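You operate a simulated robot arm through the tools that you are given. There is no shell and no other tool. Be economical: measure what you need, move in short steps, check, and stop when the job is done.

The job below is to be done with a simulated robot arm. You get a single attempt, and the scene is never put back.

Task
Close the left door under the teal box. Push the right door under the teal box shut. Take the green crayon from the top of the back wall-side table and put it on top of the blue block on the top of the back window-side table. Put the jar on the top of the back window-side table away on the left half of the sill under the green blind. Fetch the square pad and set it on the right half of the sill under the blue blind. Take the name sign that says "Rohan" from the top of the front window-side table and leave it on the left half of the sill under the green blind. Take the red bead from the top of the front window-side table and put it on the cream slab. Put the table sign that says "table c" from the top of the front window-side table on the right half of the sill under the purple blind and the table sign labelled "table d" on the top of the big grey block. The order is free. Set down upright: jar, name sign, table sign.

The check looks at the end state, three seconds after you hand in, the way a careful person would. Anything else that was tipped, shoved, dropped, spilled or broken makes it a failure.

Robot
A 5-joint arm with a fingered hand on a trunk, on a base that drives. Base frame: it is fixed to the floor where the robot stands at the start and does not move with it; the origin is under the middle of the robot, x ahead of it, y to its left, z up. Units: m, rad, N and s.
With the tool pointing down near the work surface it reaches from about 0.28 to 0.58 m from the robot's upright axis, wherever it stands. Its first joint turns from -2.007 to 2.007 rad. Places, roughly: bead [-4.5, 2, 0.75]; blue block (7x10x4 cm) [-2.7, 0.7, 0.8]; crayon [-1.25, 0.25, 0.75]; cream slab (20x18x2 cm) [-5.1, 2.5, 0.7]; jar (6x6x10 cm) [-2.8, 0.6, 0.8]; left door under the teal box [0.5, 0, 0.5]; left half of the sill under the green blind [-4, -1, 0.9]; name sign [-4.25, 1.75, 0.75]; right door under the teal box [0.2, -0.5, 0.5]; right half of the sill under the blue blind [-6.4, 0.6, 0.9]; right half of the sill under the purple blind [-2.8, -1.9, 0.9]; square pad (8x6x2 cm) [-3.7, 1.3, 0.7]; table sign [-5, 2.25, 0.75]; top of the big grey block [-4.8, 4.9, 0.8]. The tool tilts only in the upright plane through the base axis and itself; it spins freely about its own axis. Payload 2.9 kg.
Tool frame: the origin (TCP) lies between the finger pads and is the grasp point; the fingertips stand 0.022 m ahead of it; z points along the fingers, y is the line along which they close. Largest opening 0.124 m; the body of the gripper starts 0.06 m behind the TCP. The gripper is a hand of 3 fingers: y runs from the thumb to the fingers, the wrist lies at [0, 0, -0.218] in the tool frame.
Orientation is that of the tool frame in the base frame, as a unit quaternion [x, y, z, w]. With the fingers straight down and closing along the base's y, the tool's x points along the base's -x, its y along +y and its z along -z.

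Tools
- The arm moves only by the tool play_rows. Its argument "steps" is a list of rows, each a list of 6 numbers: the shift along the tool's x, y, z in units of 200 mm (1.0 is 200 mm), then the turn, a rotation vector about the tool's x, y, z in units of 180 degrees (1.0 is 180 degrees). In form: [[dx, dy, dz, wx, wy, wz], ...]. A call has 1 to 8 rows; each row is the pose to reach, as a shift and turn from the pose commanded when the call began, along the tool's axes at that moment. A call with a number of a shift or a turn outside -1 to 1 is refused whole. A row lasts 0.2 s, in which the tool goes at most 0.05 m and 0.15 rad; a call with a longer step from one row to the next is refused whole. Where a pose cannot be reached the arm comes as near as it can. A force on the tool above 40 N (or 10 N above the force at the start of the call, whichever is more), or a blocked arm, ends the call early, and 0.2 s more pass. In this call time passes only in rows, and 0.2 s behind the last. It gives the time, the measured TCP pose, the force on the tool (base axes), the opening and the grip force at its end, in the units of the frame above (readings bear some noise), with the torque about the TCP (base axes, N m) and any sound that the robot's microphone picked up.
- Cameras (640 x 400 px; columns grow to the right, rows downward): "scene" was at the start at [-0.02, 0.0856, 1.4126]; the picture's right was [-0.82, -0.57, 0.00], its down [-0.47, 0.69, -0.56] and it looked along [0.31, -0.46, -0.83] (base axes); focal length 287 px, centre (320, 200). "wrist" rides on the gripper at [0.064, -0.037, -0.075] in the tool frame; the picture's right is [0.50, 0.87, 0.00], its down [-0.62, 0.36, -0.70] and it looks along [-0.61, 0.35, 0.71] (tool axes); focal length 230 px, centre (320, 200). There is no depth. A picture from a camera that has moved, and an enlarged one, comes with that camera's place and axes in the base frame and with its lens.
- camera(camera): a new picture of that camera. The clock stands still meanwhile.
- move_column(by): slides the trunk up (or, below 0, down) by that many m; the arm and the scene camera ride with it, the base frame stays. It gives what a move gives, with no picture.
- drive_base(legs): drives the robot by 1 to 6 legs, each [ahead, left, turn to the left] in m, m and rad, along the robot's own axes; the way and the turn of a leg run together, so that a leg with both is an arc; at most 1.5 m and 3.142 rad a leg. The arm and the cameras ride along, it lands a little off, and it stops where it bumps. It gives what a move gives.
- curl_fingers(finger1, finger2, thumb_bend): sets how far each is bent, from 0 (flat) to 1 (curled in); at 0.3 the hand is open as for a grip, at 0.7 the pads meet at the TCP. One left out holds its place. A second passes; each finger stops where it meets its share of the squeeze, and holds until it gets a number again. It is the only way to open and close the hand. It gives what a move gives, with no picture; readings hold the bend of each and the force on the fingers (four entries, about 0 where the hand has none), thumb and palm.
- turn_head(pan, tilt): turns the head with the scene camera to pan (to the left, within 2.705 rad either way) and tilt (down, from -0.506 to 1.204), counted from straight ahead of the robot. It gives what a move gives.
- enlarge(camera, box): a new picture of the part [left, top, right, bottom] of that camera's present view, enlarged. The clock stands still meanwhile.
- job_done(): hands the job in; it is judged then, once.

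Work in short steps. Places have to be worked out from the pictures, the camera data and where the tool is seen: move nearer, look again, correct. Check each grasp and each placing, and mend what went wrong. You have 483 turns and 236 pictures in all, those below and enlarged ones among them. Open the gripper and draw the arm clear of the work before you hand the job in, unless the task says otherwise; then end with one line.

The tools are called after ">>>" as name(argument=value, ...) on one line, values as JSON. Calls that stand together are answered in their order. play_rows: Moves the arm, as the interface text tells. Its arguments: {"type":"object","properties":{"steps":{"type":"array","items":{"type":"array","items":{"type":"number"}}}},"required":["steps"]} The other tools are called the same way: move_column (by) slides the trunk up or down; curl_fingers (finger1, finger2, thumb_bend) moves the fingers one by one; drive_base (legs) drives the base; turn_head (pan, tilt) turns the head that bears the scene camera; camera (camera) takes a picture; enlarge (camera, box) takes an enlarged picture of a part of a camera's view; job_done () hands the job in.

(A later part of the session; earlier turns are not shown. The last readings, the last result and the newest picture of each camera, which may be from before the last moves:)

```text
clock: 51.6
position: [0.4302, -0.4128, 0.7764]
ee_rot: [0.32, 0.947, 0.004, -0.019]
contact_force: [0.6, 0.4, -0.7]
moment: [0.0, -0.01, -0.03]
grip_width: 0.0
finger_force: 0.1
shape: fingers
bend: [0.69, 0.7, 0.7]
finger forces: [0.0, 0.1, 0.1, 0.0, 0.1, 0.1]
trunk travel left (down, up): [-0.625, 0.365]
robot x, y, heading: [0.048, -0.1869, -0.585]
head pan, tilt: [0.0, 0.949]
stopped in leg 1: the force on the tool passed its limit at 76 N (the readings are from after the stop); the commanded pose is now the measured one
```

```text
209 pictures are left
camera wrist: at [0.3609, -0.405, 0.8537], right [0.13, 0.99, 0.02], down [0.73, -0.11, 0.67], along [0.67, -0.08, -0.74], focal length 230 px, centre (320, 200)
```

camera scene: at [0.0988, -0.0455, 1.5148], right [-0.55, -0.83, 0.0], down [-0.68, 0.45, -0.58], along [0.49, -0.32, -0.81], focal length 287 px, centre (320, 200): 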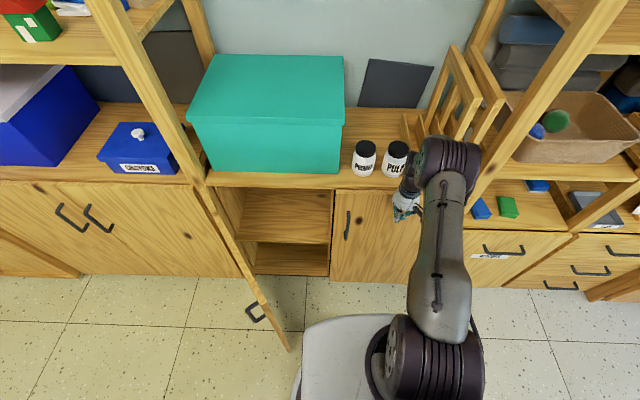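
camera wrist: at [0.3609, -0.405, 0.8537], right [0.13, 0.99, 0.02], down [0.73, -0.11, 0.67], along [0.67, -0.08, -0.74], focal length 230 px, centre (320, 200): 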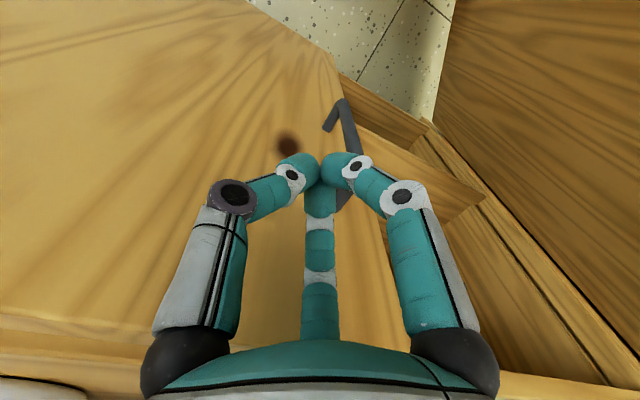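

76 N push with the tool at the same depth as near the hinge, so the right door is shut. Back off 8 cm, then lift and carry the tool over to the outer side of the left door.

>>> drive_base(legs=[[-0.08, 0, 0]])

>>> play_rows(steps=[[0, 0, -0.25, 0, 0, 0], [0, 0, -0.5, 0, 0, 0], [0, 0, -0.65, 0, 0, 0], [0.1, 0.18, -0.65, 0, 0, 0], [0.2, 0.36, -0.65, 0, 0, 0], [0.32, 0.54, -0.65, 0, 0, 0], [0.44, 0.72, -0.65, 0, 0, 0], [0.55, 0.88, -0.65, 0, 0, 0]])

>>> turn_head(pan=0.3, tilt=0.95)

>>> camera(camera="scene")

```text
clock: 52.6
position: [0.3612, -0.3667, 0.7754]
ee_rot: [0.321, 0.947, 0.005, -0.019]
contact_force: [-0.6, 0.8, 0.6]
moment: [-0.02, -0.01, 0.02]
grip_width: 0.0003
finger_force: 0.1
shape: fingers
bend: [0.69, 0.7, 0.7]
finger forces: [0.0, 0.1, 0.1, 0.0, 0.0, 0.1]
trunk travel left (down, up): [-0.625, 0.365]
robot x, y, heading: [-0.0165, -0.1373, -0.588]
head pan, tilt: [0.0, 0.949]
```

```text
clock: 54.5
position: [0.3862, -0.164, 0.9079]
ee_rot: [0.32, 0.947, -0.007, -0.016]
contact_force: [-0.3, 1.0, 0.4]
moment: [-0.02, -0.02, 0.0]
grip_width: 0.0
finger_force: 0.0
shape: fingers
bend: [0.69, 0.7, 0.7]
finger forces: [0.1, 0.0, 0.1, 0.0, 0.1, 0.1]
trunk travel left (down, up): [-0.625, 0.365]
robot x, y, heading: [-0.0204, -0.1384, -0.578]
head pan, tilt: [0.0, 0.949]
```

```text
clock: 55.2
position: [0.3858, -0.1635, 0.9083]
ee_rot: [0.321, 0.947, -0.005, -0.016]
contact_force: [0.5, -0.4, -0.3]
moment: [-0.01, -0.03, 0.02]
grip_width: 0.0
finger_force: 0.0
shape: fingers
bend: [0.69, 0.7, 0.7]
finger forces: [0.0, 0.0, 0.0, 0.1, 0.0, 0.1]
trunk travel left (down, up): [-0.625, 0.365]
robot x, y, heading: [-0.0236, -0.142, -0.584]
head pan, tilt: [0.3, 0.949]
```

```text
208 pictures are left
camera scene: at [0.0785, -0.0062, 1.5149], right [-0.28, -0.96, 0.0], down [-0.78, 0.23, -0.58], along [0.56, -0.16, -0.81], focal length 287 px, centre (320, 200)
```

scene: 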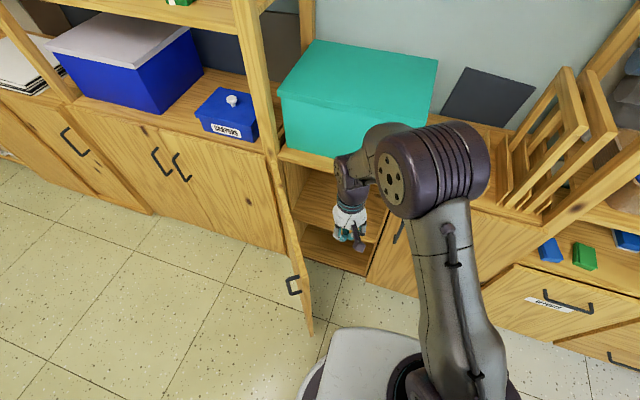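

Continue over the door to its outer side at about (0.42, 0.05).

>>> play_rows(steps=[[0.1, 0.2, -0.05, 0, 0, 0], [0.2, 0.4, -0.05, 0, 0, 0], [0.3, 0.6, -0.05, 0, 0, 0], [0.4, 0.8, -0.05, 0, 0, 0], [0.48, 0.98, -0.05, 0, 0, 0]])

>>> camera(camera="wrist")

>>> camera(camera="scene")

```text
clock: 56.5
position: [0.4282, 0.0476, 0.9227]
ee_rot: [0.32, 0.947, -0.009, -0.009]
contact_force: [1.0, -0.1, 0.2]
moment: [-0.04, 0.02, -0.03]
grip_width: 0.0001
finger_force: 0.1
shape: fingers
bend: [0.69, 0.7, 0.7]
finger forces: [0.0, 0.1, 0.0, 0.0, 0.0, 0.1]
trunk travel left (down, up): [-0.625, 0.365]
robot x, y, heading: [-0.0173, -0.1374, -0.586]
head pan, tilt: [0.3, 0.949]
```

```text
207 pictures are left
camera wrist: at [0.3583, 0.0583, 0.9991], right [0.13, 0.99, -0.01], down [0.72, -0.08, 0.69], along [0.68, -0.1, -0.72], focal length 230 px, centre (320, 200)
```

wrist: 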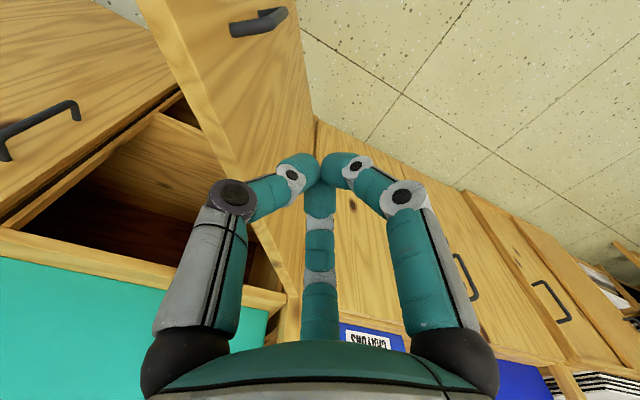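

```text
206 pictures are left
camera scene: at [0.0787, -0.0051, 1.5148], right [-0.28, -0.96, 0.0], down [-0.78, 0.23, -0.58], along [0.56, -0.16, -0.81], focal length 287 px, centre (320, 200)
```

scene: 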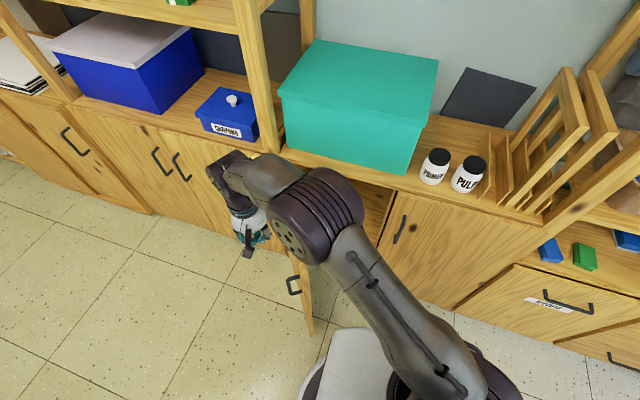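

Plumb line is about 10 cm outside the left door. Lower and then push along the arc.

>>> play_rows(steps=[[0, 0, 0.24, 0, 0, 0], [0, 0, 0.48, 0, 0, 0], [0, 0, 0.73, 0, 0, 0], [-0.172, -0.24, 0.73, 0, 0, 0], [-0.31, -0.45, 0.73, 0, 0, 0], [-0.41, -0.58, 0.73, 0, 0, 0]])

```text
refused: row 4 steps farther than a row can; nothing moved
```

Same with smaller steps.

>>> play_rows(steps=[[0, 0, 0.24, 0, 0, 0], [0, 0, 0.48, 0, 0, 0], [0, 0, 0.73, 0, 0, 0], [-0.1, -0.14, 0.73, 0, 0, 0], [-0.2, -0.28, 0.73, 0, 0, 0], [-0.3, -0.42, 0.73, 0, 0, 0], [-0.4, -0.57, 0.73, 0, 0, 0]])

>>> camera(camera="wrist")

```text
clock: 58.0
position: [0.4174, -0.0865, 0.7706]
ee_rot: [0.32, 0.947, -0.008, -0.013]
contact_force: [0.2, 0.1, -0.1]
moment: [0.0, -0.02, -0.02]
grip_width: 0.0001
finger_force: 0.1
shape: fingers
bend: [0.69, 0.7, 0.7]
finger forces: [0.1, 0.0, 0.0, 0.0, 0.1, 0.1]
trunk travel left (down, up): [-0.625, 0.365]
robot x, y, heading: [-0.0203, -0.1381, -0.585]
head pan, tilt: [0.3, 0.949]
```

```text
205 pictures are left
camera wrist: at [0.3478, -0.0779, 0.8472], right [0.13, 0.99, -0.01], down [0.73, -0.09, 0.68], along [0.67, -0.09, -0.73], focal length 230 px, centre (320, 200)
```

wrist: 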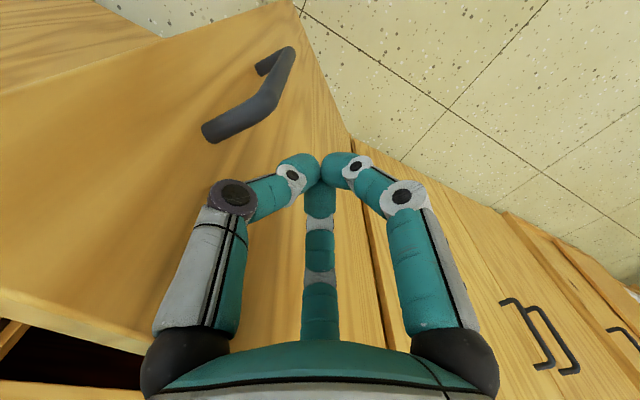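

Door is following. Continue the arc.

>>> play_rows(steps=[[-0.16, -0.11, 0, 0, 0, 0], [-0.32, -0.218, 0, 0, 0, 0], [-0.475, -0.295, 0, 0, 0, 0], [-0.63, -0.37, 0, 0, 0, 0]])

>>> camera(camera="scene")

```text
clock: 59.0
position: [0.4766, -0.2217, 0.7673]
ee_rot: [0.32, 0.947, -0.004, -0.018]
contact_force: [0.1, 0.3, -0.6]
moment: [-0.01, 0.04, 0.03]
grip_width: 0.0001
finger_force: 0.1
shape: fingers
bend: [0.69, 0.7, 0.7]
finger forces: [0.0, 0.1, 0.0, 0.0, 0.0, 0.0]
trunk travel left (down, up): [-0.625, 0.365]
robot x, y, heading: [-0.021, -0.1373, -0.586]
head pan, tilt: [0.3, 0.949]
```

```text
204 pictures are left
camera scene: at [0.0788, -0.007, 1.515], right [-0.28, -0.96, 0.0], down [-0.78, 0.23, -0.58], along [0.56, -0.16, -0.81], focal length 287 px, centre (320, 200)
```

scene: 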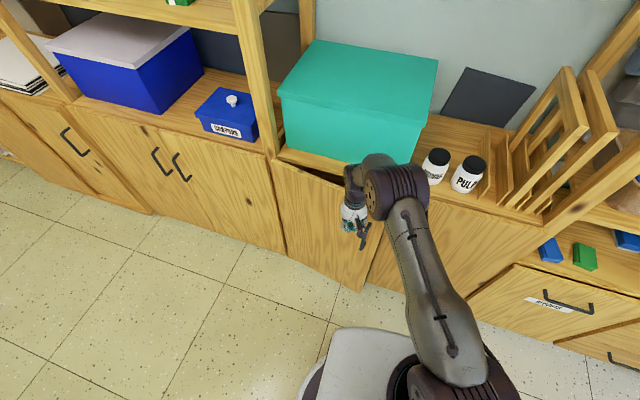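

Nearly shut; drive ahead to press it closed.

>>> drive_base(legs=[[0.09, 0, 0]])

>>> camera(camera="scene")

```text
clock: 60.2
position: [0.5368, -0.2618, 0.766]
ee_rot: [0.318, 0.948, -0.006, -0.027]
contact_force: [-0.2, 0.6, -0.2]
moment: [0.0, 0.02, 0.02]
grip_width: 0.0
finger_force: 0.1
shape: fingers
bend: [0.69, 0.7, 0.7]
finger forces: [0.0, 0.1, 0.1, 0.1, 0.0, 0.0]
trunk travel left (down, up): [-0.625, 0.365]
robot x, y, heading: [0.0476, -0.182, -0.583]
head pan, tilt: [0.3, 0.949]
stopped in leg 1: the force on the tool passed its limit at 72 N (the readings are from after the stop); the commanded pose is now the measured one
```

```text
203 pictures are left
camera scene: at [0.1444, -0.0499, 1.5149], right [-0.28, -0.96, 0.0], down [-0.78, 0.23, -0.58], along [0.56, -0.16, -0.81], focal length 287 px, centre (320, 200)
```

scene: 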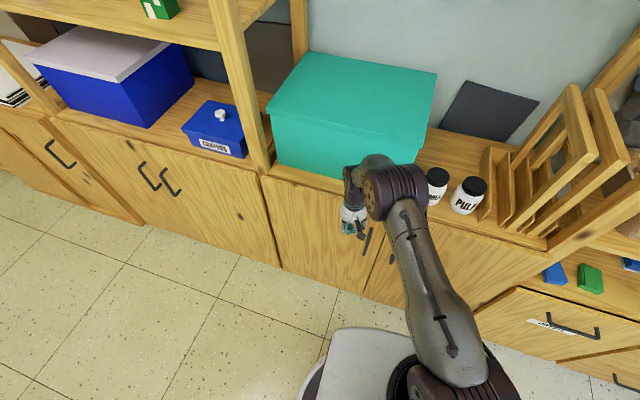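

Both look closed. Back off 0.35 m and verify.

>>> drive_base(legs=[[-0.35, 0, 0]])

>>> turn_head(pan=0.35, tilt=0.7)

>>> camera(camera="scene")

```text
clock: 62.5
position: [0.2436, -0.0691, 0.7657]
ee_rot: [0.318, 0.948, -0.007, -0.028]
contact_force: [-1.8, -0.4, 0.2]
moment: [0.02, -0.01, 0.01]
grip_width: 0.0001
finger_force: 0.0
shape: fingers
bend: [0.69, 0.7, 0.7]
finger forces: [0.0, 0.0, 0.0, 0.1, 0.0, 0.1]
trunk travel left (down, up): [-0.625, 0.365]
robot x, y, heading: [-0.2476, 0.0147, -0.59]
head pan, tilt: [0.3, 0.949]
```

```text
clock: 63.2
position: [0.2442, -0.069, 0.7655]
ee_rot: [0.319, 0.947, -0.006, -0.028]
contact_force: [0.1, -0.7, 0.5]
moment: [-0.01, 0.01, -0.02]
grip_width: 0.0
finger_force: 0.0
shape: fingers
bend: [0.69, 0.7, 0.7]
finger forces: [0.1, 0.1, 0.0, 0.1, 0.0, 0.0]
trunk travel left (down, up): [-0.625, 0.365]
robot x, y, heading: [-0.25, 0.0113, -0.586]
head pan, tilt: [0.351, 0.7]
```

```text
202 pictures are left
camera scene: at [-0.1349, 0.1448, 1.5346], right [-0.23, -0.97, 0.0], down [-0.63, 0.15, -0.76], along [0.74, -0.18, -0.64], focal length 287 px, centre (320, 200)
```

scene: 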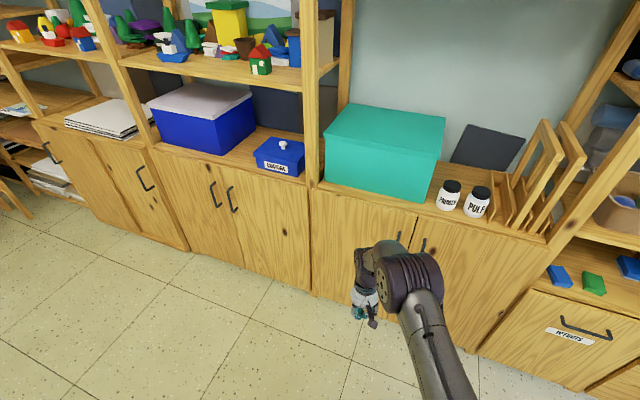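

Doors are flush. Now raise and tuck the arm, then turn round toward the tables.

>>> play_rows(steps=[[0.1, 0, -0.2, 0, 0, 0], [0.25, 0, -0.35, 0, 0, 0], [0.4, 0, -0.5, 0, 0, 0], [0.5, 0, -0.7, 0, 0, 0], [0.5, 0, -0.9, 0, 0, 0]])

>>> curl_fingers(finger1=0.3, finger2=0.3, thumb_bend=0.3)

>>> drive_base(legs=[[0, 0, 3.1]])

>>> turn_head(pan=0.4, tilt=0.6)

>>> camera(camera="scene")

```text
clock: 64.4
position: [0.1734, -0.0094, 0.9494]
ee_rot: [0.319, 0.947, -0.009, -0.026]
contact_force: [0.4, 0.9, 0.3]
moment: [0.01, -0.02, 0.0]
grip_width: 0.0
finger_force: 0.1
shape: fingers
bend: [0.69, 0.7, 0.7]
finger forces: [0.0, 0.0, 0.0, 0.0, 0.0, 0.0]
trunk travel left (down, up): [-0.625, 0.365]
robot x, y, heading: [-0.2485, 0.0108, -0.587]
head pan, tilt: [0.351, 0.7]
```

```text
clock: 65.4
position: [0.1744, -0.0099, 0.9502]
ee_rot: [0.319, 0.947, -0.01, -0.027]
contact_force: [-0.7, -0.1, 0.0]
moment: [0.0, 0.03, 0.03]
grip_width: 0.1035
finger_force: 0.1
shape: fingers
bend: [0.3, 0.3, 0.3]
finger forces: [0.1, 0.0, 0.0, 0.1, 0.0, 0.1]
trunk travel left (down, up): [-0.625, 0.365]
robot x, y, heading: [-0.2499, 0.0117, -0.587]
head pan, tilt: [0.351, 0.7]
```

```text
clock: 73.1
position: [-0.6692, 0.0514, 0.9495]
ee_rot: [0.94, -0.34, 0.027, -0.009]
contact_force: [0.2, 0.0, 0.5]
moment: [0.01, -0.03, 0.01]
grip_width: 0.1036
finger_force: 0.0
shape: fingers
bend: [0.3, 0.3, 0.3]
finger forces: [0.0, 0.0, 0.0, 0.1, 0.0, 0.0]
trunk travel left (down, up): [-0.625, 0.365]
robot x, y, heading: [-0.2505, 0.0094, 2.511]
head pan, tilt: [0.351, 0.7]
```

```text
clock: 73.8
position: [-0.669, 0.0524, 0.9492]
ee_rot: [0.94, -0.339, 0.026, -0.009]
contact_force: [-0.4, -0.1, -0.1]
moment: [0.0, 0.0, 0.01]
grip_width: 0.1037
finger_force: 0.0
shape: fingers
bend: [0.3, 0.3, 0.3]
finger forces: [0.0, 0.1, 0.1, 0.0, 0.1, 0.0]
trunk travel left (down, up): [-0.625, 0.365]
robot x, y, heading: [-0.2452, 0.0124, 2.504]
head pan, tilt: [0.4, 0.6]
```

```text
201 pictures are left
camera scene: at [-0.3712, -0.1211, 1.5433], right [0.23, 0.97, 0.0], down [0.55, -0.13, -0.82], along [-0.8, 0.19, -0.57], focal length 287 px, centre (320, 200)
```

scene: 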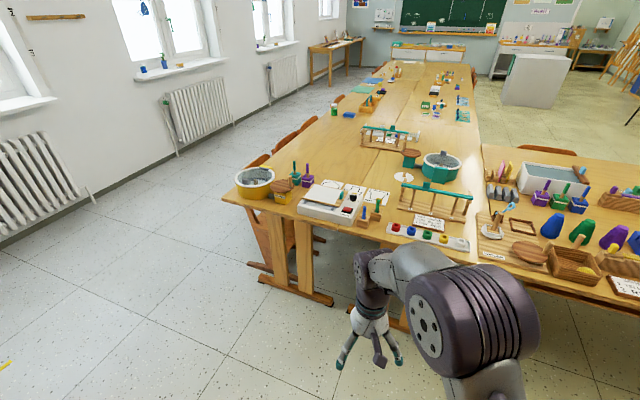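

Zoom on the crayon area and the jar area.

>>> enlarge(camera="scene", box=[270, 160, 430, 260])

>>> enlarge(camera="scene", box=[290, 50, 500, 180])

```text
4.00 times, centred on (350, 210) of scene
camera zoom: at [-0.3712, -0.1211, 1.5433], right [0.23, 0.97, 0.0], down [0.55, -0.13, -0.82], along [-0.8, 0.19, -0.57], focal length 1146 px, centre (200, 160)
```

zoom: 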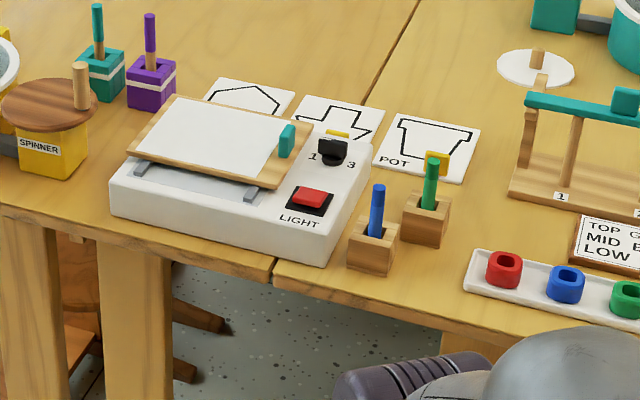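

```text
3.05 times, centred on (395, 115) of scene
camera zoom: at [-0.3712, -0.1211, 1.5433], right [0.23, 0.97, 0.0], down [0.55, -0.13, -0.82], along [-0.8, 0.19, -0.57], focal length 873 px, centre (91, 459)
```

zoom: 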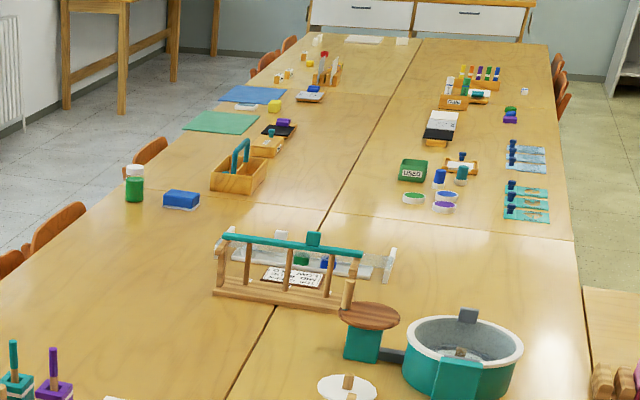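

The green crayon stands in a wooden holder at about (-1.31, 0.36). I drive up so that it lies ~0.45 m ahead of me.

>>> drive_base(legs=[[0.2, 0.335, 0], [0.38, 0, 0]])

>>> turn_head(pan=0.0, tilt=0.9)

>>> camera(camera="scene")

>>> camera(camera="wrist")

```text
clock: 78.2
position: [-1.3297, 0.1165, 0.949]
ee_rot: [0.942, -0.335, 0.026, -0.01]
contact_force: [0.7, -0.7, 0.4]
moment: [-0.01, -0.03, 0.01]
grip_width: 0.1036
finger_force: 0.1
shape: fingers
bend: [0.3, 0.3, 0.3]
finger forces: [0.0, 0.0, 0.1, 0.1, 0.0, 0.1]
trunk travel left (down, up): [-0.625, 0.365]
robot x, y, heading: [-0.908, 0.0811, 2.524]
head pan, tilt: [0.4, 0.6]
```

```text
clock: 79.0
position: [-1.3278, 0.1171, 0.9493]
ee_rot: [0.942, -0.335, 0.026, -0.009]
contact_force: [0.2, 0.2, 0.6]
moment: [0.01, 0.04, -0.01]
grip_width: 0.1036
finger_force: 0.1
shape: fingers
bend: [0.3, 0.3, 0.3]
finger forces: [0.0, 0.0, 0.0, 0.1, 0.0, 0.0]
trunk travel left (down, up): [-0.625, 0.365]
robot x, y, heading: [-0.9067, 0.0812, 2.523]
head pan, tilt: [0.0, 0.901]
```

```text
198 pictures are left
camera scene: at [-1.0045, -0.0287, 1.5186], right [0.58, 0.81, 0.0], down [0.64, -0.46, -0.62], along [-0.51, 0.36, -0.78], focal length 287 px, centre (320, 200)
```

scene: 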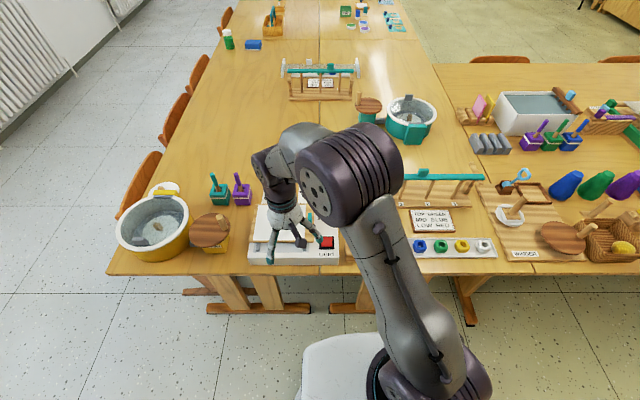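

```text
197 pictures are left
camera wrist: at [-1.2593, 0.1049, 1.0285], right [-0.16, -0.99, -0.01], down [-0.74, 0.11, 0.66], along [-0.65, 0.11, -0.75], focal length 230 px, centre (320, 200)
```

wrist: 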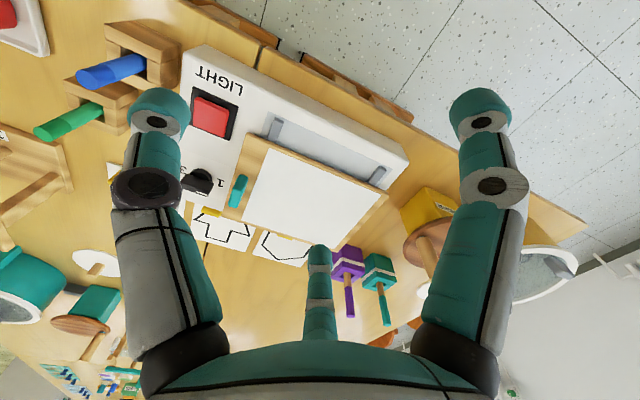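

Both cameras agree: the crayon is at (-1.31, 0.365), tip z 0.84, holder top ~0.77. Move above it with a 0.7 rad spin so the fingers straddle clear of the blue crayon.

>>> play_rows(steps=[[-0.12, -0.165, 0, -0.002, -0.002, 0.037], [-0.24, -0.33, 0, -0.004, -0.004, 0.074], [-0.36, -0.495, 0, -0.006, -0.006, 0.111], [-0.48, -0.66, 0, -0.008, -0.009, 0.148], [-0.6, -0.83, 0, -0.01, -0.012, 0.185], [-0.71, -1.0, 0, -0.011, -0.0136, 0.223]])

>>> curl_fingers(finger1=0.45, finger2=0.45, thumb_bend=0.45)

>>> camera(camera="wrist")

```text
clock: 80.4
position: [-1.3141, 0.3648, 0.9499]
ee_rot: [0.77, -0.638, -0.004, 0.001]
contact_force: [-0.5, -0.6, 0.7]
moment: [0.0, 0.0, 0.0]
grip_width: 0.1036
finger_force: 0.1
shape: fingers
bend: [0.3, 0.3, 0.3]
finger forces: [0.0, 0.0, 0.0, 0.0, 0.0, 0.0]
trunk travel left (down, up): [-0.625, 0.365]
robot x, y, heading: [-0.909, 0.0772, 2.522]
head pan, tilt: [0.0, 0.901]
```

```text
clock: 81.4
position: [-1.3144, 0.3631, 0.9493]
ee_rot: [0.77, -0.638, -0.003, 0.001]
contact_force: [0.1, -0.1, -0.4]
moment: [0.01, 0.01, -0.02]
grip_width: 0.0638
finger_force: 0.1
shape: fingers
bend: [0.45, 0.45, 0.45]
finger forces: [0.0, 0.1, 0.1, 0.0, 0.0, 0.0]
trunk travel left (down, up): [-0.625, 0.365]
robot x, y, heading: [-0.9079, 0.0853, 2.52]
head pan, tilt: [0.0, 0.901]
```

```text
196 pictures are left
camera wrist: at [-1.2646, 0.3077, 1.0242], right [-0.76, -0.65, 0.0], down [-0.46, 0.54, 0.71], along [-0.46, 0.53, -0.71], focal length 230 px, centre (320, 200)
```

wrist: 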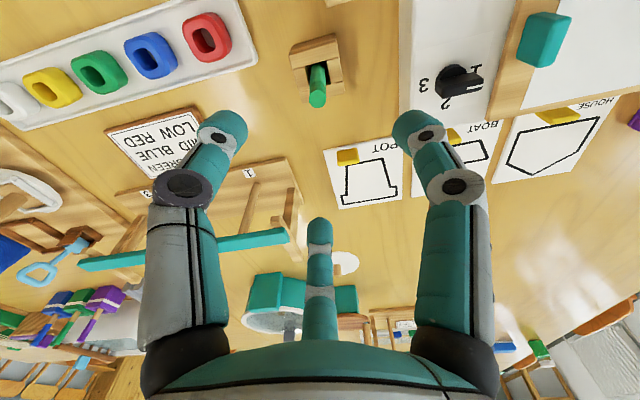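

Crayon tip is within ~3 mm of the tool's plumb line. Descend to z≈0.812 with fingers half closed.

>>> play_rows(steps=[[0, 0, 0.2, 0, 0, 0], [0, 0, 0.4, 0, 0, 0], [0, 0, 0.55, 0, 0, 0], [0, 0, 0.685, 0, 0, 0]])

>>> camera(camera="wrist")

```text
clock: 82.4
position: [-1.3132, 0.3644, 0.8107]
ee_rot: [0.77, -0.637, -0.004, -0.001]
contact_force: [-0.3, 0.6, 0.1]
moment: [0.0, 0.0, -0.01]
grip_width: 0.064
finger_force: 0.0
shape: fingers
bend: [0.45, 0.45, 0.45]
finger forces: [0.1, 0.1, 0.0, 0.1, 0.0, 0.0]
trunk travel left (down, up): [-0.625, 0.365]
robot x, y, heading: [-0.9071, 0.0828, 2.522]
head pan, tilt: [0.0, 0.901]
```

```text
195 pictures are left
camera wrist: at [-1.2633, 0.307, 0.884], right [-0.76, -0.65, 0.0], down [-0.46, 0.54, 0.71], along [-0.46, 0.53, -0.71], focal length 230 px, centre (320, 200)
```

wrist: 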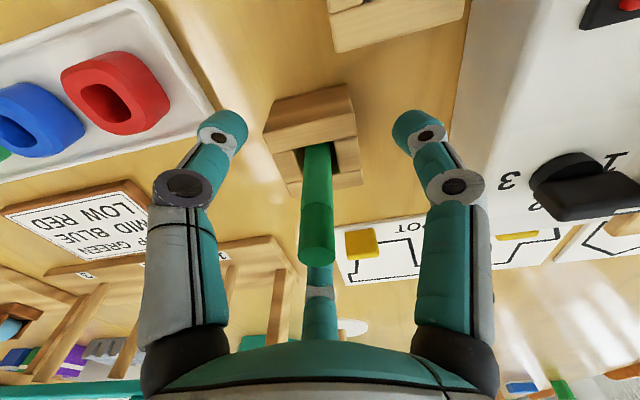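

The crayon is centred between the fingers. Close.

>>> curl_fingers(finger1=0.8, finger2=0.8, thumb_bend=0.8)

>>> camera(camera="wrist")

```text
clock: 83.4
position: [-1.3153, 0.3634, 0.8124]
ee_rot: [0.771, -0.637, -0.006, 0.0]
contact_force: [1.6, 1.0, 1.5]
moment: [0.06, -0.07, -0.01]
grip_width: 0.0071
finger_force: 18.2
shape: fingers
bend: [0.76, 0.77, 0.65]
finger forces: [8.3, 10.6, 0.0, 0.0, 18.6, 0.0]
trunk travel left (down, up): [-0.625, 0.365]
robot x, y, heading: [-0.9104, 0.0787, 2.517]
head pan, tilt: [0.0, 0.901]
```

```text
194 pictures are left
camera wrist: at [-1.2648, 0.3069, 0.8855], right [-0.76, -0.65, 0.0], down [-0.46, 0.53, 0.71], along [-0.47, 0.54, -0.7], focal length 230 px, centre (320, 200)
```

wrist: 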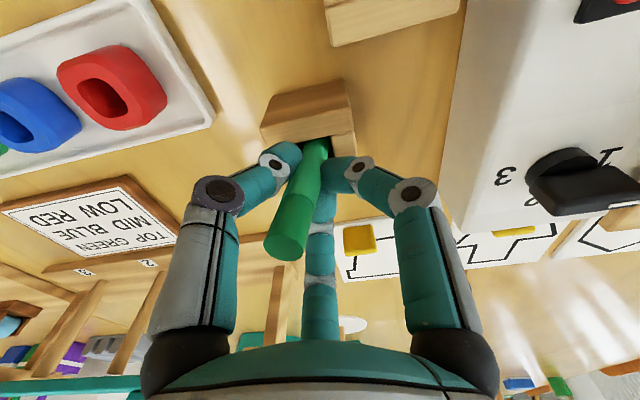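

Gripped, slightly tilted. Lift straight up slowly and check that the holder stays.

>>> play_rows(steps=[[0, 0, -0.08, 0, 0, 0], [0, 0, -0.16, 0, 0, 0], [0, 0, -0.24, 0, 0, 0], [0, 0, -0.34, 0, 0, 0], [0, 0, -0.5, 0, 0, 0], [0, 0, -0.7, 0, 0, 0]])

>>> camera(camera="wrist")

```text
clock: 84.8
position: [-1.3134, 0.3629, 0.953]
ee_rot: [0.77, -0.638, -0.003, 0.0]
contact_force: [0.0, -0.5, 0.2]
moment: [-0.01, 0.01, -0.02]
grip_width: 0.0069
finger_force: 18.4
shape: fingers
bend: [0.76, 0.77, 0.65]
finger forces: [9.7, 10.3, 0.0, 0.0, 17.1, 0.1]
trunk travel left (down, up): [-0.625, 0.365]
robot x, y, heading: [-0.9069, 0.0806, 2.518]
head pan, tilt: [0.0, 0.901]
```

```text
193 pictures are left
camera wrist: at [-1.2624, 0.306, 1.0282], right [-0.76, -0.65, 0.0], down [-0.46, 0.54, 0.71], along [-0.46, 0.53, -0.71], focal length 230 px, centre (320, 200)
```

wrist: 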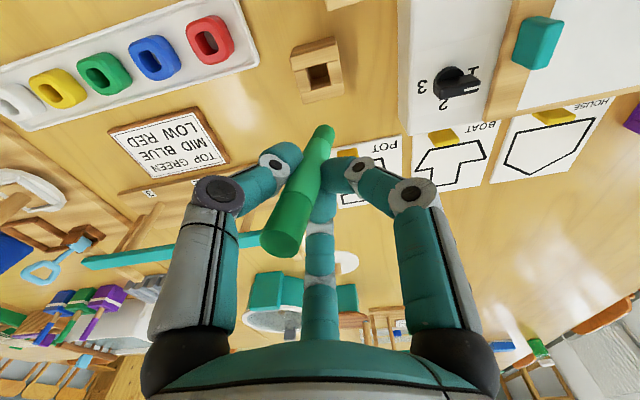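

Crayon is held and its holder stayed. Now drive back, sidestep to the window aisle, then forward along it.

>>> drive_base(legs=[[-0.25, 0, 0], [0, 1.3, 0]])

>>> turn_head(pan=-0.3, tilt=0.6)

>>> camera(camera="scene")

```text
clock: 92.9
position: [-1.8756, -0.8798, 0.9529]
ee_rot: [0.777, -0.629, -0.003, -0.001]
contact_force: [0.4, 0.3, -1.1]
moment: [0.0, 0.01, -0.01]
grip_width: 0.0067
finger_force: 18.7
shape: fingers
bend: [0.76, 0.77, 0.65]
finger forces: [9.7, 10.3, 0.0, 0.1, 17.2, 0.0]
trunk travel left (down, up): [-0.625, 0.365]
robot x, y, heading: [-1.4669, -1.1473, 2.535]
head pan, tilt: [0.0, 0.901]
```

```text
clock: 93.7
position: [-1.8771, -0.8792, 0.9536]
ee_rot: [0.777, -0.629, -0.004, 0.0]
contact_force: [-0.3, 0.3, -0.4]
moment: [-0.01, 0.01, 0.0]
grip_width: 0.0068
finger_force: 18.8
shape: fingers
bend: [0.76, 0.77, 0.65]
finger forces: [9.6, 10.2, 0.1, 0.0, 17.1, 0.0]
trunk travel left (down, up): [-0.625, 0.365]
robot x, y, heading: [-1.4656, -1.1516, 2.541]
head pan, tilt: [-0.3, 0.6]
```

```text
192 pictures are left
camera scene: at [-1.5524, -1.2368, 1.5433], right [0.78, 0.62, 0.0], down [0.35, -0.44, -0.82], along [-0.51, 0.65, -0.57], focal length 287 px, centre (320, 200)
```

scene: 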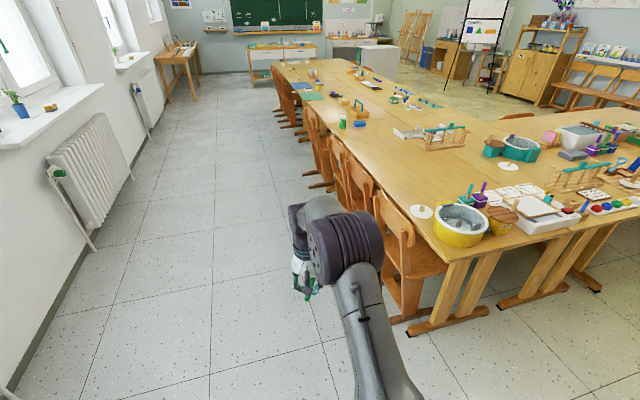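

The aisle is clear. Drive ahead 2.0 m to come level with the jar.

>>> drive_base(legs=[[1.0, 0, -0.01], [1.0, 0, 0]])

>>> turn_head(pan=-1.2, tilt=0.7)

>>> camera(camera="scene")

```text
clock: 103.6
position: [-3.5032, 0.2667, 0.9525]
ee_rot: [0.768, -0.64, -0.003, -0.001]
contact_force: [0.0, -0.2, 0.2]
moment: [-0.03, 0.01, -0.01]
grip_width: 0.0071
finger_force: 18.5
shape: fingers
bend: [0.76, 0.77, 0.65]
finger forces: [9.7, 10.4, 0.0, 0.0, 17.2, 0.1]
trunk travel left (down, up): [-0.625, 0.365]
robot x, y, heading: [-3.1023, -0.0198, 2.512]
head pan, tilt: [-0.3, 0.6]
```

```text
clock: 104.8
position: [-3.5023, 0.2672, 0.953]
ee_rot: [0.768, -0.64, -0.003, 0.0]
contact_force: [-0.6, 0.3, -0.3]
moment: [0.0, 0.0, 0.02]
grip_width: 0.007
finger_force: 18.3
shape: fingers
bend: [0.76, 0.77, 0.65]
finger forces: [9.8, 10.3, 0.0, 0.0, 17.1, 0.0]
trunk travel left (down, up): [-0.625, 0.365]
robot x, y, heading: [-3.1018, -0.0187, 2.513]
head pan, tilt: [-1.201, 0.7]
```

```text
191 pictures are left
camera scene: at [-3.1136, -0.0897, 1.5347], right [0.97, -0.25, 0.0], down [-0.16, -0.62, -0.77], along [0.2, 0.74, -0.64], focal length 287 px, centre (320, 200)
```

scene: 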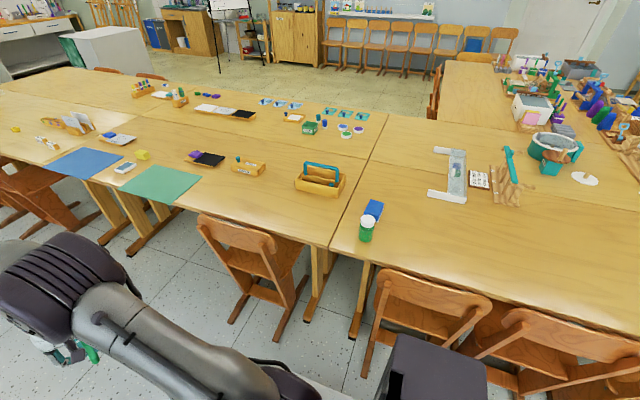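

Jar ≈(-2.765,0.575), blue block ≈(-2.68,0.69). The crayon is held end-on, so I'll first lay it on the empty table, re-grasp it flat, then put it on the block. Turn to face the table.

>>> drive_base(legs=[[0, 0, -1.55]])

>>> drive_base(legs=[[0.14, 0, 0]])

>>> turn_head(pan=-0.1, tilt=0.95)

>>> camera(camera="scene")

```text
clock: 109.0
position: [-2.8105, 0.3836, 0.9523]
ee_rot: [-0.086, 0.996, 0.003, 0.002]
contact_force: [0.3, 0.3, -0.2]
moment: [-0.02, 0.0, 0.02]
grip_width: 0.0065
finger_force: 18.2
shape: fingers
bend: [0.76, 0.77, 0.65]
finger forces: [9.6, 10.2, 0.1, 0.0, 16.6, 0.0]
trunk travel left (down, up): [-0.625, 0.365]
robot x, y, heading: [-3.1007, -0.017, 0.936]
head pan, tilt: [-1.201, 0.7]
```

```text
clock: 110.4
position: [-2.7252, 0.4983, 0.9528]
ee_rot: [-0.086, 0.996, 0.002, 0.002]
contact_force: [-0.4, 0.2, -0.8]
moment: [0.02, 0.02, -0.01]
grip_width: 0.0067
finger_force: 18.0
shape: fingers
bend: [0.76, 0.77, 0.65]
finger forces: [9.6, 10.2, 0.0, 0.0, 16.7, 0.0]
trunk travel left (down, up): [-0.625, 0.365]
robot x, y, heading: [-3.0117, 0.0985, 0.933]
head pan, tilt: [-1.201, 0.7]
```

```text
clock: 111.7
position: [-2.7256, 0.4976, 0.9526]
ee_rot: [-0.087, 0.996, 0.003, 0.003]
contact_force: [-0.3, 0.5, -0.6]
moment: [0.01, -0.04, 0.03]
grip_width: 0.0066
finger_force: 18.8
shape: fingers
bend: [0.76, 0.77, 0.65]
finger forces: [9.6, 10.2, 0.0, 0.0, 16.8, 0.1]
trunk travel left (down, up): [-0.625, 0.365]
robot x, y, heading: [-3.0131, 0.0964, 0.93]
head pan, tilt: [-0.099, 0.949]
```

```text
190 pictures are left
camera scene: at [-3.1167, 0.1874, 1.5149], right [0.74, -0.67, 0.0], down [-0.55, -0.6, -0.58], along [0.39, 0.43, -0.81], focal length 287 px, centre (320, 200)
```

scene: 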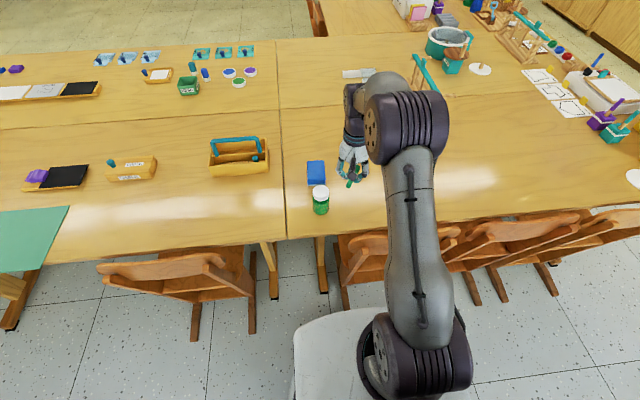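

Step A: spin so the closing line is across the radial plane and place the tool over the empty table area to the right of the jar.

>>> play_rows(steps=[[-0.04, -0.13, 0, 0, 0, -0.044], [-0.08, -0.27, 0, 0, 0, -0.088], [-0.11, -0.4, 0, 0, 0, -0.132], [-0.146, -0.54, 0, 0, 0, -0.177]])

>>> play_rows(steps=[[-0.09, 0, 0.03, 0, -0.0416, 0], [-0.19, 0, 0.06, 0, -0.0832, 0], [-0.28, 0, 0.09, 0, -0.1248, 0], [-0.37, 0, 0.12, 0, -0.1664, 0], [-0.47, 0, 0.15, 0, -0.208, 0], [-0.56, 0, 0.18, 0, -0.2496, 0], [-0.65, 0, 0.21, 0, -0.291, 0], [-0.75, 0, 0.25, 0, -0.333, 0]])

>>> camera(camera="wrist")

>>> camera(camera="scene")

```text
clock: 112.7
position: [-2.6792, 0.3964, 0.9536]
ee_rot: [-0.358, 0.934, 0.001, 0.003]
contact_force: [0.5, -0.1, 0.4]
moment: [0.03, 0.01, -0.01]
grip_width: 0.0062
finger_force: 18.1
shape: fingers
bend: [0.76, 0.77, 0.65]
finger forces: [9.7, 10.1, 0.1, 0.1, 16.7, 0.0]
trunk travel left (down, up): [-0.625, 0.365]
robot x, y, heading: [-3.0164, 0.0937, 0.934]
head pan, tilt: [-0.099, 0.949]
```

```text
clock: 114.5
position: [-2.5701, 0.5021, 0.903]
ee_rot: [-0.306, 0.809, 0.176, 0.47]
contact_force: [0.7, 0.1, 0.2]
moment: [0.03, 0.04, -0.02]
grip_width: 0.0061
finger_force: 18.4
shape: fingers
bend: [0.76, 0.77, 0.65]
finger forces: [10.8, 9.4, 0.0, 0.0, 16.6, 0.1]
out of reach, approached as far as the arm can: row 6, 7, 8
trunk travel left (down, up): [-0.625, 0.365]
robot x, y, heading: [-3.0129, 0.0972, 0.934]
head pan, tilt: [-0.099, 0.949]
```

```text
189 pictures are left
camera wrist: at [-2.6178, 0.4095, 0.8852], right [-0.76, 0.49, -0.44], down [-0.47, 0.07, 0.88], along [0.46, 0.87, 0.17], focal length 230 px, centre (320, 200)
```

wrist: 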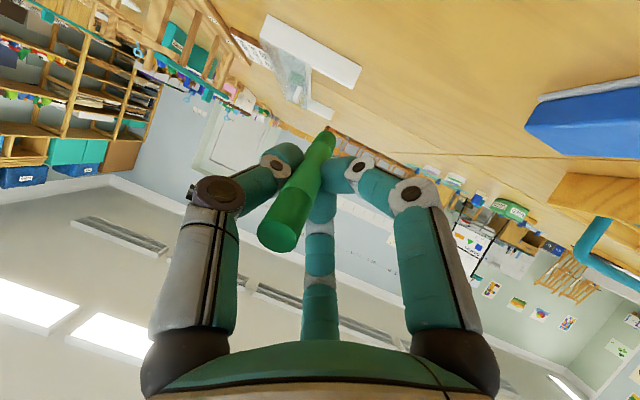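

```text
188 pictures are left
camera scene: at [-3.116, 0.1881, 1.515], right [0.74, -0.67, 0.0], down [-0.55, -0.6, -0.58], along [0.39, 0.43, -0.81], focal length 287 px, centre (320, 200)
```

scene: 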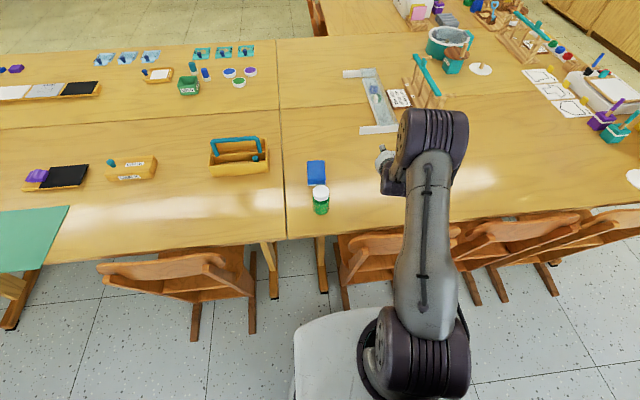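

Tilted to 60° at r 0.6 m. Lower toward the table by 0.1 m and look.

>>> play_rows(steps=[[0.15, 0, 0.086, 0, 0, 0], [0.3, 0, 0.17, 0, 0, 0], [0.44, 0, 0.25, 0, 0, 0]])

>>> camera(camera="wrist")

```text
clock: 115.3
position: [-2.569, 0.5029, 0.802]
ee_rot: [-0.306, 0.808, 0.176, 0.471]
contact_force: [1.1, -0.2, -0.6]
moment: [0.01, 0.01, 0.0]
grip_width: 0.0062
finger_force: 18.4
shape: fingers
bend: [0.76, 0.77, 0.65]
finger forces: [10.5, 9.7, 0.0, 0.1, 16.6, 0.0]
trunk travel left (down, up): [-0.625, 0.365]
robot x, y, heading: [-3.0124, 0.0962, 0.932]
head pan, tilt: [-0.099, 0.949]
```

```text
187 pictures are left
camera wrist: at [-2.6168, 0.4107, 0.7847], right [-0.76, 0.49, -0.44], down [-0.46, 0.07, 0.88], along [0.46, 0.87, 0.17], focal length 230 px, centre (320, 200)
```

wrist: 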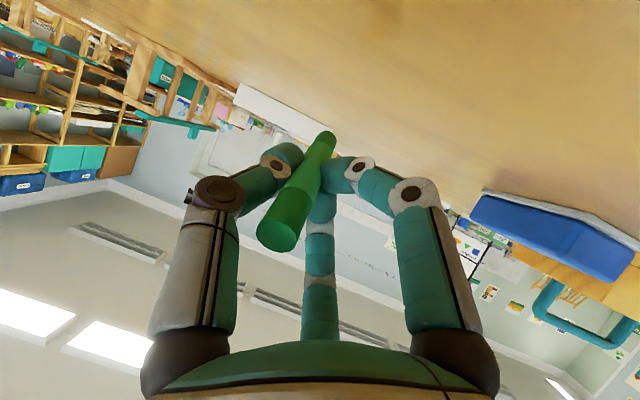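

Lower in small steps watching the force.

>>> play_rows(steps=[[0.044, 0, 0.025, 0, 0, 0]])

>>> play_rows(steps=[[0.044, 0, 0.025, 0, 0, 0]])

>>> play_rows(steps=[[0.035, 0, 0.02, 0, 0, 0]])

>>> camera(camera="wrist")

```text
clock: 115.7
position: [-2.5719, 0.5033, 0.7938]
ee_rot: [-0.307, 0.808, 0.177, 0.47]
contact_force: [0.0, -0.1, 0.3]
moment: [0.01, 0.02, 0.0]
grip_width: 0.0058
finger_force: 18.7
shape: fingers
bend: [0.76, 0.77, 0.65]
finger forces: [10.5, 9.6, 0.0, 0.0, 16.5, 0.0]
trunk travel left (down, up): [-0.625, 0.365]
robot x, y, heading: [-3.0129, 0.0974, 0.936]
head pan, tilt: [-0.099, 0.949]
```

```text
clock: 116.1
position: [-2.5702, 0.5027, 0.784]
ee_rot: [-0.305, 0.808, 0.176, 0.471]
contact_force: [1.8, -0.4, -0.2]
moment: [0.0, 0.03, -0.01]
grip_width: 0.0063
finger_force: 18.4
shape: fingers
bend: [0.76, 0.77, 0.65]
finger forces: [10.5, 9.7, 0.0, 0.0, 16.7, 0.1]
trunk travel left (down, up): [-0.625, 0.365]
robot x, y, heading: [-3.0132, 0.0947, 0.937]
head pan, tilt: [-0.099, 0.949]
```

```text
clock: 116.5
position: [-2.5709, 0.501, 0.7748]
ee_rot: [-0.306, 0.809, 0.176, 0.47]
contact_force: [-0.2, 0.2, -0.3]
moment: [0.01, -0.01, 0.02]
grip_width: 0.0062
finger_force: 18.4
shape: fingers
bend: [0.76, 0.77, 0.65]
finger forces: [10.6, 9.7, 0.1, 0.0, 16.5, 0.1]
trunk travel left (down, up): [-0.625, 0.365]
robot x, y, heading: [-3.014, 0.0993, 0.933]
head pan, tilt: [-0.099, 0.949]
```

```text
186 pictures are left
camera wrist: at [-2.6173, 0.4094, 0.7569], right [-0.76, 0.49, -0.44], down [-0.47, 0.07, 0.88], along [0.46, 0.87, 0.17], focal length 230 px, centre (320, 200)
```

wrist: 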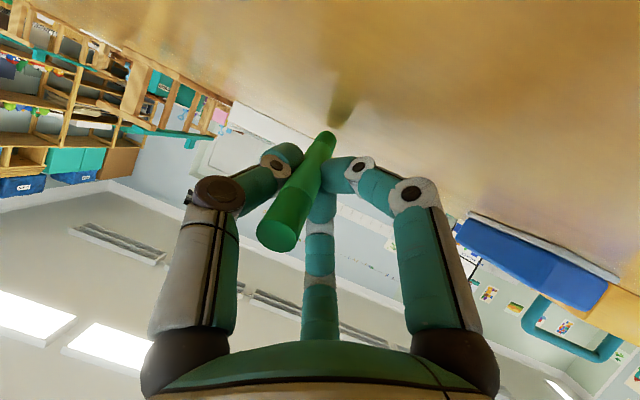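

The crayon's reflection shows it's within ~1 cm of the table. Two more small steps.

>>> play_rows(steps=[[0.022, 0, 0.0125, 0, 0, 0]])

>>> enlarge(camera="wrist", box=[240, 60, 420, 260])

```text
clock: 116.9
position: [-2.5702, 0.5008, 0.7727]
ee_rot: [-0.306, 0.807, 0.176, 0.473]
contact_force: [1.6, 0.2, 13.5]
moment: [-1.52, 0.79, 0.06]
grip_width: 0.0064
finger_force: 18.9
shape: fingers
bend: [0.76, 0.78, 0.65]
finger forces: [10.2, 10.6, 0.0, 0.1, 16.8, 0.0]
trunk travel left (down, up): [-0.625, 0.365]
robot x, y, heading: [-3.0157, 0.0982, 0.939]
head pan, tilt: [-0.099, 0.949]
```

```text
2.00 times, centred on (330, 160) of wrist
camera zoom: at [-2.6174, 0.4094, 0.7538], right [-0.75, 0.49, -0.44], down [-0.47, 0.07, 0.88], along [0.46, 0.87, 0.18], focal length 460 px, centre (300, 280)
```

zoom: 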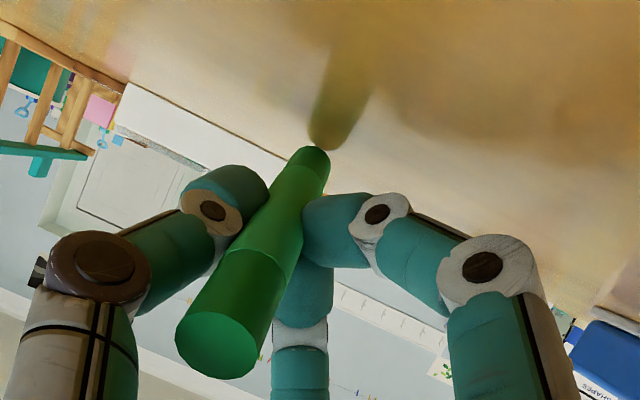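

The tip is practically on the table and the hand body just touches the table edge. Release gently.

>>> curl_fingers(finger1=0.6, finger2=0.6, thumb_bend=0.55)

>>> camera(camera="wrist")

```text
clock: 117.9
position: [-2.5693, 0.5018, 0.7735]
ee_rot: [-0.306, 0.807, 0.176, 0.473]
contact_force: [8.3, 5.4, 28.7]
moment: [-2.85, 1.37, 0.61]
grip_width: 0.0277
finger_force: 0.5
shape: fingers
bend: [0.61, 0.6, 0.55]
finger forces: [0.7, 0.1, 0.0, 0.0, 0.1, 0.0]
trunk travel left (down, up): [-0.625, 0.365]
robot x, y, heading: [-3.0115, 0.0937, 0.932]
head pan, tilt: [-0.099, 0.949]
```

```text
184 pictures are left
camera wrist: at [-2.6174, 0.4094, 0.7538], right [-0.75, 0.49, -0.44], down [-0.47, 0.07, 0.88], along [0.46, 0.87, 0.18], focal length 230 px, centre (320, 200)
```

wrist: 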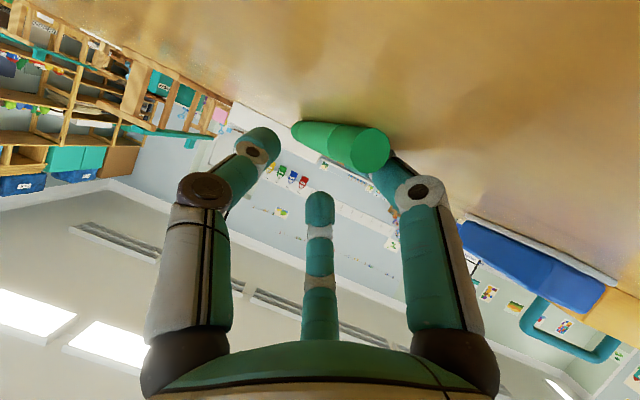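

The crayon lies flat on the table. Lift the hand straight up and then right it.

>>> play_rows(steps=[[-0.1, 0, -0.057, 0, 0, 0], [-0.2, 0, -0.114, 0, 0, 0], [-0.4, 0, -0.228, 0, 0, 0], [-0.6, 0, -0.342, 0, 0, 0]])

>>> camera(camera="scene")

```text
clock: 118.9
position: [-2.5713, 0.5029, 0.9067]
ee_rot: [-0.306, 0.808, 0.177, 0.471]
contact_force: [0.9, -0.2, -0.1]
moment: [0.02, 0.02, -0.01]
grip_width: 0.029
finger_force: 0.0
shape: fingers
bend: [0.6, 0.6, 0.55]
finger forces: [0.0, 0.0, 0.0, 0.1, 0.0, 0.1]
trunk travel left (down, up): [-0.625, 0.365]
robot x, y, heading: [-3.0131, 0.0915, 0.932]
head pan, tilt: [-0.099, 0.949]
```

```text
183 pictures are left
camera scene: at [-3.1175, 0.1868, 1.5148], right [0.74, -0.67, 0.0], down [-0.55, -0.6, -0.58], along [0.39, 0.43, -0.81], focal length 287 px, centre (320, 200)
```

scene: 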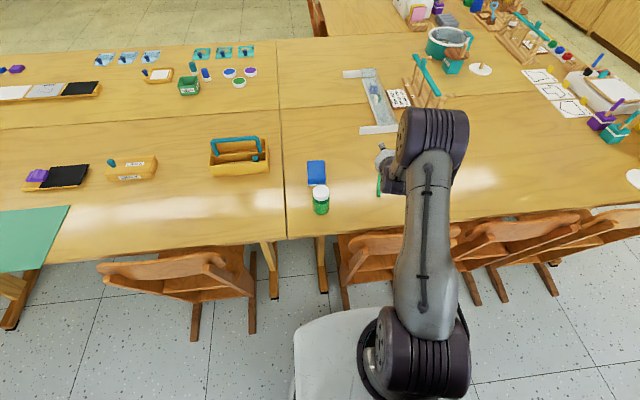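

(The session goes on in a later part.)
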